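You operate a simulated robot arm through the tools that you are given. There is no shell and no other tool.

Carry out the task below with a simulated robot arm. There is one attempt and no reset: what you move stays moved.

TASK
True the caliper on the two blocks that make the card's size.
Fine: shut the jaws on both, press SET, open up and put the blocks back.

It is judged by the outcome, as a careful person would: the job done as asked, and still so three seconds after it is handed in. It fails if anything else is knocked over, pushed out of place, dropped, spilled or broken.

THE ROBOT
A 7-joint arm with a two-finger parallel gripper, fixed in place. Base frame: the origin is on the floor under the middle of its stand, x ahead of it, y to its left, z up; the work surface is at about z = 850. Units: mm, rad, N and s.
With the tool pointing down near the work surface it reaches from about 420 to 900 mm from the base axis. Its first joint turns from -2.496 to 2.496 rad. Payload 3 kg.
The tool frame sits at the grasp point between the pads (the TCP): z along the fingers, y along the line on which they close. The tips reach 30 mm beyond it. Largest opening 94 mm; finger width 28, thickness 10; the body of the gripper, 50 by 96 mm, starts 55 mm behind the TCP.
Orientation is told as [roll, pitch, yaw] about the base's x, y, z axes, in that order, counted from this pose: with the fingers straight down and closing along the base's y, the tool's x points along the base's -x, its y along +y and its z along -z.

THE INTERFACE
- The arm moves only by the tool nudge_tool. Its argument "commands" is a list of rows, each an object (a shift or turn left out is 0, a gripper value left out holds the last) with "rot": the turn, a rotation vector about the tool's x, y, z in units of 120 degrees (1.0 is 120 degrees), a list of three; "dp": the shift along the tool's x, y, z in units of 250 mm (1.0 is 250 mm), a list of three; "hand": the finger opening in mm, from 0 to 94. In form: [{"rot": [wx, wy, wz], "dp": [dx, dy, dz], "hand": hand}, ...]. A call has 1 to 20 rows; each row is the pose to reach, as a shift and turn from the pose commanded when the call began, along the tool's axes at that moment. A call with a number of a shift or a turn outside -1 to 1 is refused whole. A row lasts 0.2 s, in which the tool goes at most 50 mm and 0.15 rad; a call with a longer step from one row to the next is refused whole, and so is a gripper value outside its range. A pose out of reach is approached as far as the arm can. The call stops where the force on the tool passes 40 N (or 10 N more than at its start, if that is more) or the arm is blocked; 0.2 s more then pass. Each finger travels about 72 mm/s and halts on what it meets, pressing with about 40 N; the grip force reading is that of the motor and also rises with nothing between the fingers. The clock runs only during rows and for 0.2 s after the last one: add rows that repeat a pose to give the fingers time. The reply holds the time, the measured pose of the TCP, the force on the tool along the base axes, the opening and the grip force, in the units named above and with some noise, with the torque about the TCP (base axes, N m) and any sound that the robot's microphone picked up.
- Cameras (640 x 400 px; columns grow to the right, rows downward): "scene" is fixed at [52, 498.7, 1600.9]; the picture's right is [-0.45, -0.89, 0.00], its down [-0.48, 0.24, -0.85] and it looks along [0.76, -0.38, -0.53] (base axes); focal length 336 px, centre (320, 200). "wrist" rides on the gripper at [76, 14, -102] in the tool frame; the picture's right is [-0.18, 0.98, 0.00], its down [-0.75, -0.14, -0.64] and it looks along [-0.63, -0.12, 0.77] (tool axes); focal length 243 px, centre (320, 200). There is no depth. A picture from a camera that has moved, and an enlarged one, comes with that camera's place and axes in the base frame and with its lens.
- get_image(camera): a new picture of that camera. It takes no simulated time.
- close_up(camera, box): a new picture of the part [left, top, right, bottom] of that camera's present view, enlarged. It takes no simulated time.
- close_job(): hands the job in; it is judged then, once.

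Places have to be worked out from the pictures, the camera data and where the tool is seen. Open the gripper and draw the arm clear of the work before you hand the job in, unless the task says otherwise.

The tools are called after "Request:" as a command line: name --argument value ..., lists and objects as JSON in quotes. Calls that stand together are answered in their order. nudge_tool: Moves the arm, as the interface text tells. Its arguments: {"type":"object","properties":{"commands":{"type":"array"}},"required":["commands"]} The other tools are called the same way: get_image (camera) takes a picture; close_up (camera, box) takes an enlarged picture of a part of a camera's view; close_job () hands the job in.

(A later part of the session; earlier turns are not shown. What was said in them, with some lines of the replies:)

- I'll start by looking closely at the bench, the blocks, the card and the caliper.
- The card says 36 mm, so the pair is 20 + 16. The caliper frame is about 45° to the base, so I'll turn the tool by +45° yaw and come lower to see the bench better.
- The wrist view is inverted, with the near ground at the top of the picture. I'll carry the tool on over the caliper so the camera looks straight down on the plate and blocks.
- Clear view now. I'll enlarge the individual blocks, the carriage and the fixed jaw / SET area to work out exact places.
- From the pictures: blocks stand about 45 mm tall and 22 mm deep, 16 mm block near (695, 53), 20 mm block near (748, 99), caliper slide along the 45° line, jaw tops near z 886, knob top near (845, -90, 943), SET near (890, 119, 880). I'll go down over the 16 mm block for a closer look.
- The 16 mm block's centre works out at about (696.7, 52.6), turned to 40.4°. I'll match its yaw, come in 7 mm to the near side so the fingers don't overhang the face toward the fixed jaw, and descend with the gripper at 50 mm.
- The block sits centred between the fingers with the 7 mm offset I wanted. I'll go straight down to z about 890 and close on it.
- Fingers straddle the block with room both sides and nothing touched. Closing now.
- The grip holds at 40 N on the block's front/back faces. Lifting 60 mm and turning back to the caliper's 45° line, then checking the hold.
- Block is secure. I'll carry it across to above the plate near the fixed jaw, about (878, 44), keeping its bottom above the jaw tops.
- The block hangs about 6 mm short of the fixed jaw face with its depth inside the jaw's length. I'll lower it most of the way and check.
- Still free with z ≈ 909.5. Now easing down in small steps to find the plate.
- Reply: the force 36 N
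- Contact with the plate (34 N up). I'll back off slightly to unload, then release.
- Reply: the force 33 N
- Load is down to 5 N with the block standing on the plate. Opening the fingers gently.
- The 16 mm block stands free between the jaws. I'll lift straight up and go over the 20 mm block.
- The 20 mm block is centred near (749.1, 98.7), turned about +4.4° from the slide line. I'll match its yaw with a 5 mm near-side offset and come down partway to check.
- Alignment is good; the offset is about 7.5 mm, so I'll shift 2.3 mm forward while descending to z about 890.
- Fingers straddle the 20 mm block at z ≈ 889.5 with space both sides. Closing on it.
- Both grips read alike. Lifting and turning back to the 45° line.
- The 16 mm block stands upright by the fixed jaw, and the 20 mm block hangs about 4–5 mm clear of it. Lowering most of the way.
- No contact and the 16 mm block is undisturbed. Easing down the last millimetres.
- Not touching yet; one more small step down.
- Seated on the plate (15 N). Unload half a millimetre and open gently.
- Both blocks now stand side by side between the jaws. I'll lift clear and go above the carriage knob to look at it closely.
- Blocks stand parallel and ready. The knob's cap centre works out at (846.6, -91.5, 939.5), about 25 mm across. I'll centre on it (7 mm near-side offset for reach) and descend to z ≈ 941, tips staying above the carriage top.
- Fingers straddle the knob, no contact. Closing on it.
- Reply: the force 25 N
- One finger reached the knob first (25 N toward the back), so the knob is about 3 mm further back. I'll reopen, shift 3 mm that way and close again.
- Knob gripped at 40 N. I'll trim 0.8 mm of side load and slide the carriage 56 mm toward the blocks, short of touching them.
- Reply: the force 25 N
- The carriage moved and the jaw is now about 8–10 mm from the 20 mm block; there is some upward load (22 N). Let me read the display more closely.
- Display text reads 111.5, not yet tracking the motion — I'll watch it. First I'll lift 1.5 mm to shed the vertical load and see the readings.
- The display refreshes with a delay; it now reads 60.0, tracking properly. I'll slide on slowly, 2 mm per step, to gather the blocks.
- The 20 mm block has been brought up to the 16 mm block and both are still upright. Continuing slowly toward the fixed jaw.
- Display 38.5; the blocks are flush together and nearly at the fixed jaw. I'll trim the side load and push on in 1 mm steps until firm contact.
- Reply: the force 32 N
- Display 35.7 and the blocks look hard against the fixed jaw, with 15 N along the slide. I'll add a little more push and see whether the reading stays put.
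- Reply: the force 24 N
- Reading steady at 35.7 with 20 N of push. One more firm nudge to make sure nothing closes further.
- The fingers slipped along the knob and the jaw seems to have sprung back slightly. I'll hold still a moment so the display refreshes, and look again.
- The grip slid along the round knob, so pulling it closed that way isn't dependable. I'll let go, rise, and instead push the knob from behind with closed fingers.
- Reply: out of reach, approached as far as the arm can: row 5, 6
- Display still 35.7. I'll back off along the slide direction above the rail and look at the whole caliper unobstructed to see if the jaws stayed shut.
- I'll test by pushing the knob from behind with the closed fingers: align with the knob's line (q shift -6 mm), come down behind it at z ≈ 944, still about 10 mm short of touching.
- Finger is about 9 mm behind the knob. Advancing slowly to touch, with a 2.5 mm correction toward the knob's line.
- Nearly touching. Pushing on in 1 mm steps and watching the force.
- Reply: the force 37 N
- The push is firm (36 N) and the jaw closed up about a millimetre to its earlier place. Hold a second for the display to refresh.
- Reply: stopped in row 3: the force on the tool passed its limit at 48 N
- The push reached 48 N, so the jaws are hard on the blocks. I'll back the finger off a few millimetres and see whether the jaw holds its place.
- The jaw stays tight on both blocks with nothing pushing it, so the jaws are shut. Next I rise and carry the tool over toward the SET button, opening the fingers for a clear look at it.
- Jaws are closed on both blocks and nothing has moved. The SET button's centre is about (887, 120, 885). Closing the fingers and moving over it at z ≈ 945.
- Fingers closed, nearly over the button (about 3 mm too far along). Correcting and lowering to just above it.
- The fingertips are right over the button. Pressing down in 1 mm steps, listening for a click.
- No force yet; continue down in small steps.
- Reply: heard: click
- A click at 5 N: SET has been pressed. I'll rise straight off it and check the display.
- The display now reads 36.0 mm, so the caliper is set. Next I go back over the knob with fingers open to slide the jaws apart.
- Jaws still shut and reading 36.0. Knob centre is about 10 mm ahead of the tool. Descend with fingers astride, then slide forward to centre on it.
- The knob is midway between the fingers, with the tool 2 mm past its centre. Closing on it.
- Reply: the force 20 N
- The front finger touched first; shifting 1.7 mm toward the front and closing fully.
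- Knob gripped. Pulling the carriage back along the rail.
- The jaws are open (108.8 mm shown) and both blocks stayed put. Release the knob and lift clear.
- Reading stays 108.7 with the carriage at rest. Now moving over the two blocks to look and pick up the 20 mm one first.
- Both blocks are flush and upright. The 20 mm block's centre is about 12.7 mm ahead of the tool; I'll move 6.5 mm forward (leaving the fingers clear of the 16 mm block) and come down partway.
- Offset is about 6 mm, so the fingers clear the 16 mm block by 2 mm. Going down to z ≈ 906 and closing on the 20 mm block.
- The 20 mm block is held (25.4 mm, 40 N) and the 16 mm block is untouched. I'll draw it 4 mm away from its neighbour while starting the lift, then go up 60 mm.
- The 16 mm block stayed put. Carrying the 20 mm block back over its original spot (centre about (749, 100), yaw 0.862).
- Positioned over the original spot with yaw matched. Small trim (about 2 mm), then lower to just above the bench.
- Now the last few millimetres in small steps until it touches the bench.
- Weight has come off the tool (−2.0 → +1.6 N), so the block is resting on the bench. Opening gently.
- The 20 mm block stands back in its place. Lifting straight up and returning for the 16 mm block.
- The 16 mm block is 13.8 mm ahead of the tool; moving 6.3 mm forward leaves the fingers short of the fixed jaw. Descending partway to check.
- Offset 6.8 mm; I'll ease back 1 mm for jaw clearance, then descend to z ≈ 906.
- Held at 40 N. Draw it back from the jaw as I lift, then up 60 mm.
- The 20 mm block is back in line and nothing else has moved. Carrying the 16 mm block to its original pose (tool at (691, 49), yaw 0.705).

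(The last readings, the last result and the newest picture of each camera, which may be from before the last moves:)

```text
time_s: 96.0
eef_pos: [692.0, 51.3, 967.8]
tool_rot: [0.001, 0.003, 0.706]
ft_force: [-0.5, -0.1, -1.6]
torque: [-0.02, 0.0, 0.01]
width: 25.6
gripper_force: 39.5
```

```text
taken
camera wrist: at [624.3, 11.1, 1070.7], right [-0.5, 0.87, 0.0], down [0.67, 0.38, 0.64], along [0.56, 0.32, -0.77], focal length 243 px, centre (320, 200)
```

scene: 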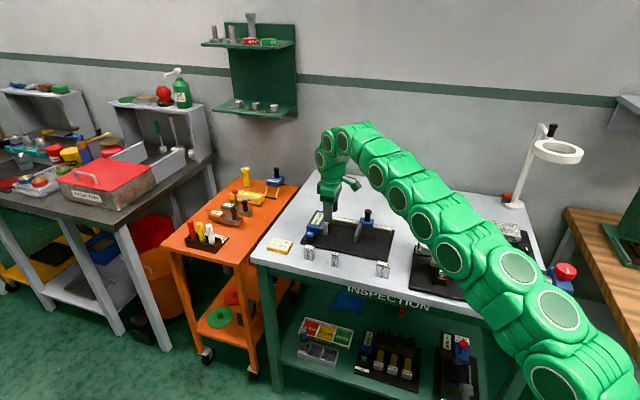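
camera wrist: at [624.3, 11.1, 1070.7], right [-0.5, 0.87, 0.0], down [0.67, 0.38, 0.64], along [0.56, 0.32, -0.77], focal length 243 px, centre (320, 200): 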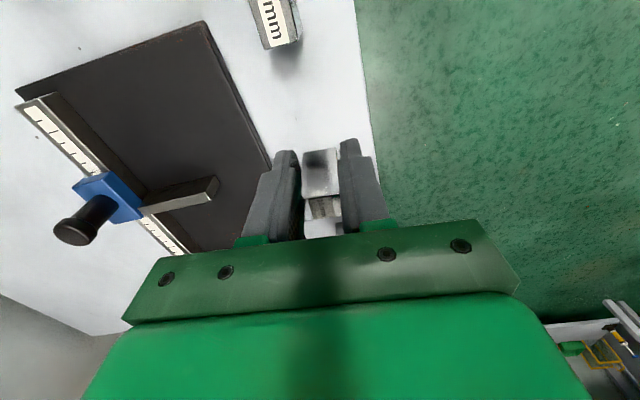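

Pose matches the original pick within about a millimetre. Trim and lower to just above the bench.

Request:
nudge_tool --commands '[{"dp": [0.003, -0.0034, 0.08]}, {"dp": [0.003, -0.0034, 0.16]}, {"dp": [0.003, -0.0034, 0.23]}, {"dp": [0.003, -0.0034, 0.27]}, {"dp": [0.003, -0.0034, 0.292]}, {"dp": [0.003, -0.0034, 0.292]}]'

Request:
close_up --camera "scene" --box '[310, 210, 400, 285]'

```text
time_s: 97.3
eef_pos: [692.5, 51.2, 892.7]
tool_rot: [-0.001, 0.002, 0.706]
ft_force: [0.0, 0.2, -0.3]
torque: [0.0, 0.04, 0.02]
width: 25.6
gripper_force: 40.2
```

```text
5.33 times, centred on (355, 248) of scene
camera zoom: at [52.0, 498.7, 1600.9], right [-0.45, -0.89, 0.0], down [-0.48, 0.24, -0.85], along [0.76, -0.38, -0.53], focal length 1795 px, centre (133, -53)
```

zoom: 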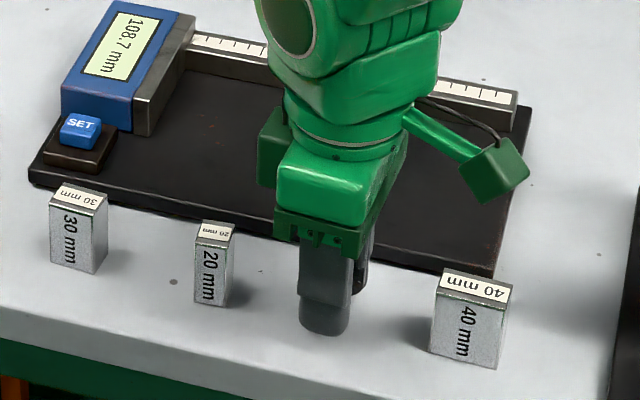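

Still hanging. Easing down in small steps.

Request:
nudge_tool --commands '[{"dp": [0, 0, 0.004]}, {"dp": [0, 0, 0.007]}, {"dp": [0, 0, 0.007]}]'

```text
time_s: 98.2
eef_pos: [690.1, 50.6, 892.1]
tool_rot: [0.0, 0.001, 0.703]
ft_force: [0.0, -0.4, -1.3]
torque: [0.03, 0.02, 0.01]
width: 25.6
gripper_force: 39.8
```

Request:
nudge_tool --commands '[{"dp": [0, 0, 0.004]}, {"dp": [0, 0, 0.006]}, {"dp": [0, 0, 0.006]}]'

```text
time_s: 99.0
eef_pos: [689.9, 50.3, 890.7]
tool_rot: [0.0, 0.003, 0.705]
ft_force: [-0.1, 0.1, -1.9]
torque: [-0.01, 0.02, 0.01]
width: 25.6
gripper_force: 39.7
```

Request:
nudge_tool --commands '[{"dp": [0, 0, 0.004]}, {"dp": [0, 0, 0.004]}]'

```text
time_s: 99.5
eef_pos: [690.0, 48.6, 888.4]
tool_rot: [0.0, 0.002, 0.704]
ft_force: [-0.5, -0.1, -2.2]
torque: [0.03, -0.01, -0.05]
width: 25.6
gripper_force: 40.3
```

Request:
nudge_tool --commands '[{"dp": [0, 0, 0.003]}, {"dp": [0, 0, 0.003]}]'

```text
time_s: 100.2
eef_pos: [690.3, 48.7, 886.7]
tool_rot: [0.0, 0.002, 0.704]
ft_force: [-4.5, 0.0, 13.3]
torque: [0.01, 0.05, 0.06]
width: 25.6
gripper_force: 40.7
```

Touched down (13 N). Unload a little and open gently.

Request:
nudge_tool --commands '[{"dp": [0, 0, -0.0015]}, {"dp": [0, 0, -0.0015], "hand": 29}, {"dp": [0, 0, -0.0015], "hand": 36}, {"dp": [0, 0, -0.0015], "hand": 44}, {"dp": [0, 0, -0.0015], "hand": 50}, {"dp": [0, 0, -0.0015], "hand": 50}]'

Request:
close_up --camera "wrist" --box '[220, 110, 420, 260]'

```text
time_s: 101.5
eef_pos: [689.8, 50.0, 888.4]
tool_rot: [0.0, 0.001, 0.704]
ft_force: [-0.3, -0.6, 0.0]
torque: [-0.01, -0.01, 0.0]
width: 50.1
gripper_force: 0.1
```

```text
2.67 times, centred on (320, 185) of wrist
camera zoom: at [622.9, 10.2, 991.3], right [-0.5, 0.87, 0.0], down [0.67, 0.38, 0.64], along [0.56, 0.32, -0.77], focal length 647 px, centre (320, 240)
```

zoom: 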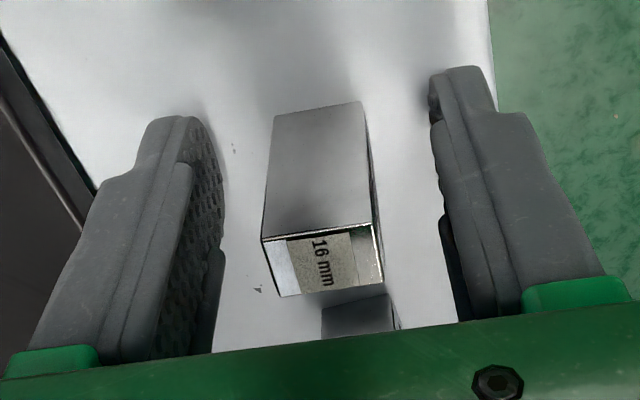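

The 16 mm block stands back in its place. Lifting straight up, then drawing the arm clear of the work.

Request:
nudge_tool --commands '[{"dp": [0, 0, -0.08], "hand": 54}, {"dp": [0, 0, -0.18], "hand": 60}, {"dp": [0, 0, -0.32], "hand": 60}, {"dp": [0, 0, -0.48], "hand": 60}, {"dp": [0.1, -0.03, -0.6], "hand": 70}, {"dp": [0.22, -0.07, -0.7], "hand": 80}, {"dp": [0.34, -0.11, -0.8], "hand": 94}, {"dp": [0.46, -0.15, -0.88], "hand": 94}, {"dp": [0.58, -0.198, -0.92], "hand": 94}, {"dp": [0.61, -0.198, -0.92], "hand": 94}, {"dp": [0.61, -0.198, -0.92], "hand": 94}]'

Request:
get_image --camera "scene"

Request:
close_up --camera "scene" --box '[250, 190, 410, 290]'

Request:
close_up --camera "scene" --box '[320, 235, 400, 285]'

Request:
close_up --camera "scene" --box '[290, 200, 370, 250]'

```text
time_s: 104.0
eef_pos: [608.1, -86.2, 1118.9]
tool_rot: [0.0, 0.002, 0.703]
ft_force: [-0.4, -0.6, 1.0]
torque: [-0.03, 0.0, 0.0]
width: 94.0
gripper_force: 0.0
```

```text
taken
```

scene: 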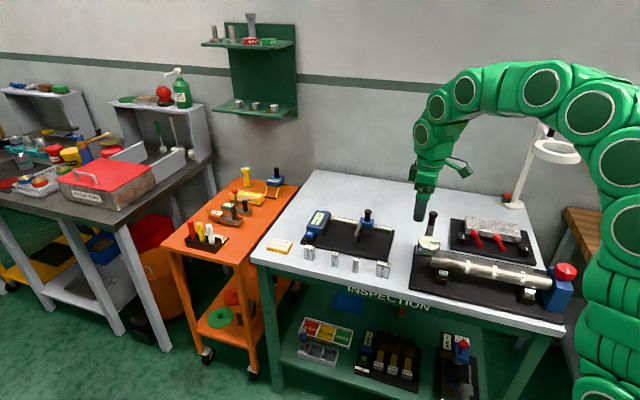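

```text
4.00 times, centred on (330, 240) of scene
camera zoom: at [52.0, 498.7, 1600.9], right [-0.45, -0.89, 0.0], down [-0.48, 0.24, -0.85], along [0.76, -0.38, -0.53], focal length 1346 px, centre (280, 40)
```

zoom: 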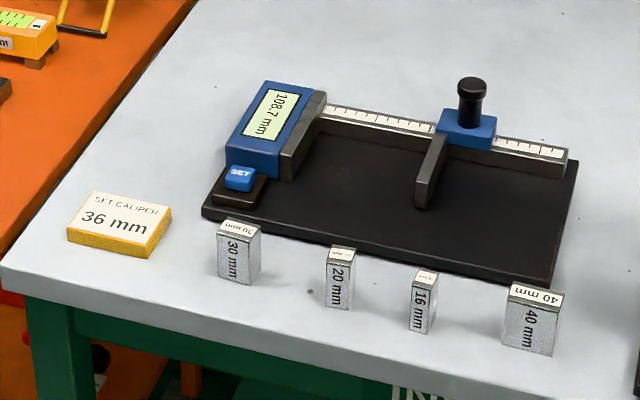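

```text
8.00 times, centred on (360, 260) of scene
camera zoom: at [52.0, 498.7, 1600.9], right [-0.45, -0.89, 0.0], down [-0.48, 0.24, -0.85], along [0.76, -0.38, -0.53], focal length 2692 px, centre (0, -280)
```

zoom: 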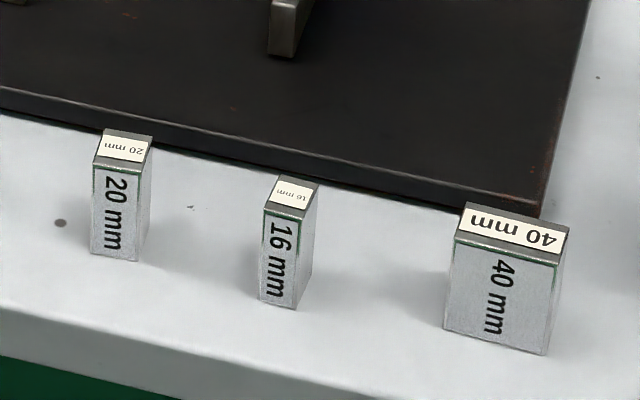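

```text
8.00 times, centred on (330, 225) of scene
camera zoom: at [52.0, 498.7, 1600.9], right [-0.45, -0.89, 0.0], down [-0.48, 0.24, -0.85], along [0.76, -0.38, -0.53], focal length 2692 px, centre (240, 0)
```

zoom: 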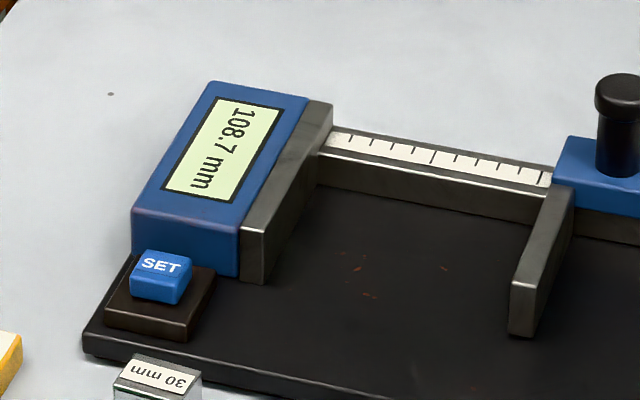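

Everything checks out: the blocks are back within about 2 mm of where they stood, upright and in line. The caliper was set at 36.0 mm on both and is now open at 108.7 mm. Nothing else has moved, and the gripper is open and clear, so I'm handing in the job.

Request:
close_job

```text
The job is handed in.
```

The caliper has been set on the 20 mm and 16 mm blocks, which add up to the card's 36 mm. I have handed the job in.

- **Setting:** I shut the jaws hard on both blocks side by side, where it read 35.7 mm. I pressed SET, heard the click, and the display then read 36.0 mm.
- **Closing the jaws:** My first grip on the knob slipped and the jaw came back about a millimetre. I pushed it shut again from behind, and it stayed tight before I pressed SET.
- **Opening up:** The jaws are open again and read 108.7 mm. They started at 109.7 mm, so they are not at exactly the same opening.
- **Blocks:** Both are back upright in their places on the bench, within about 2 mm of where they stood.
- **Rest of the bench:** Nothing else moved in the pictures, and the arm is clear with the gripper open.
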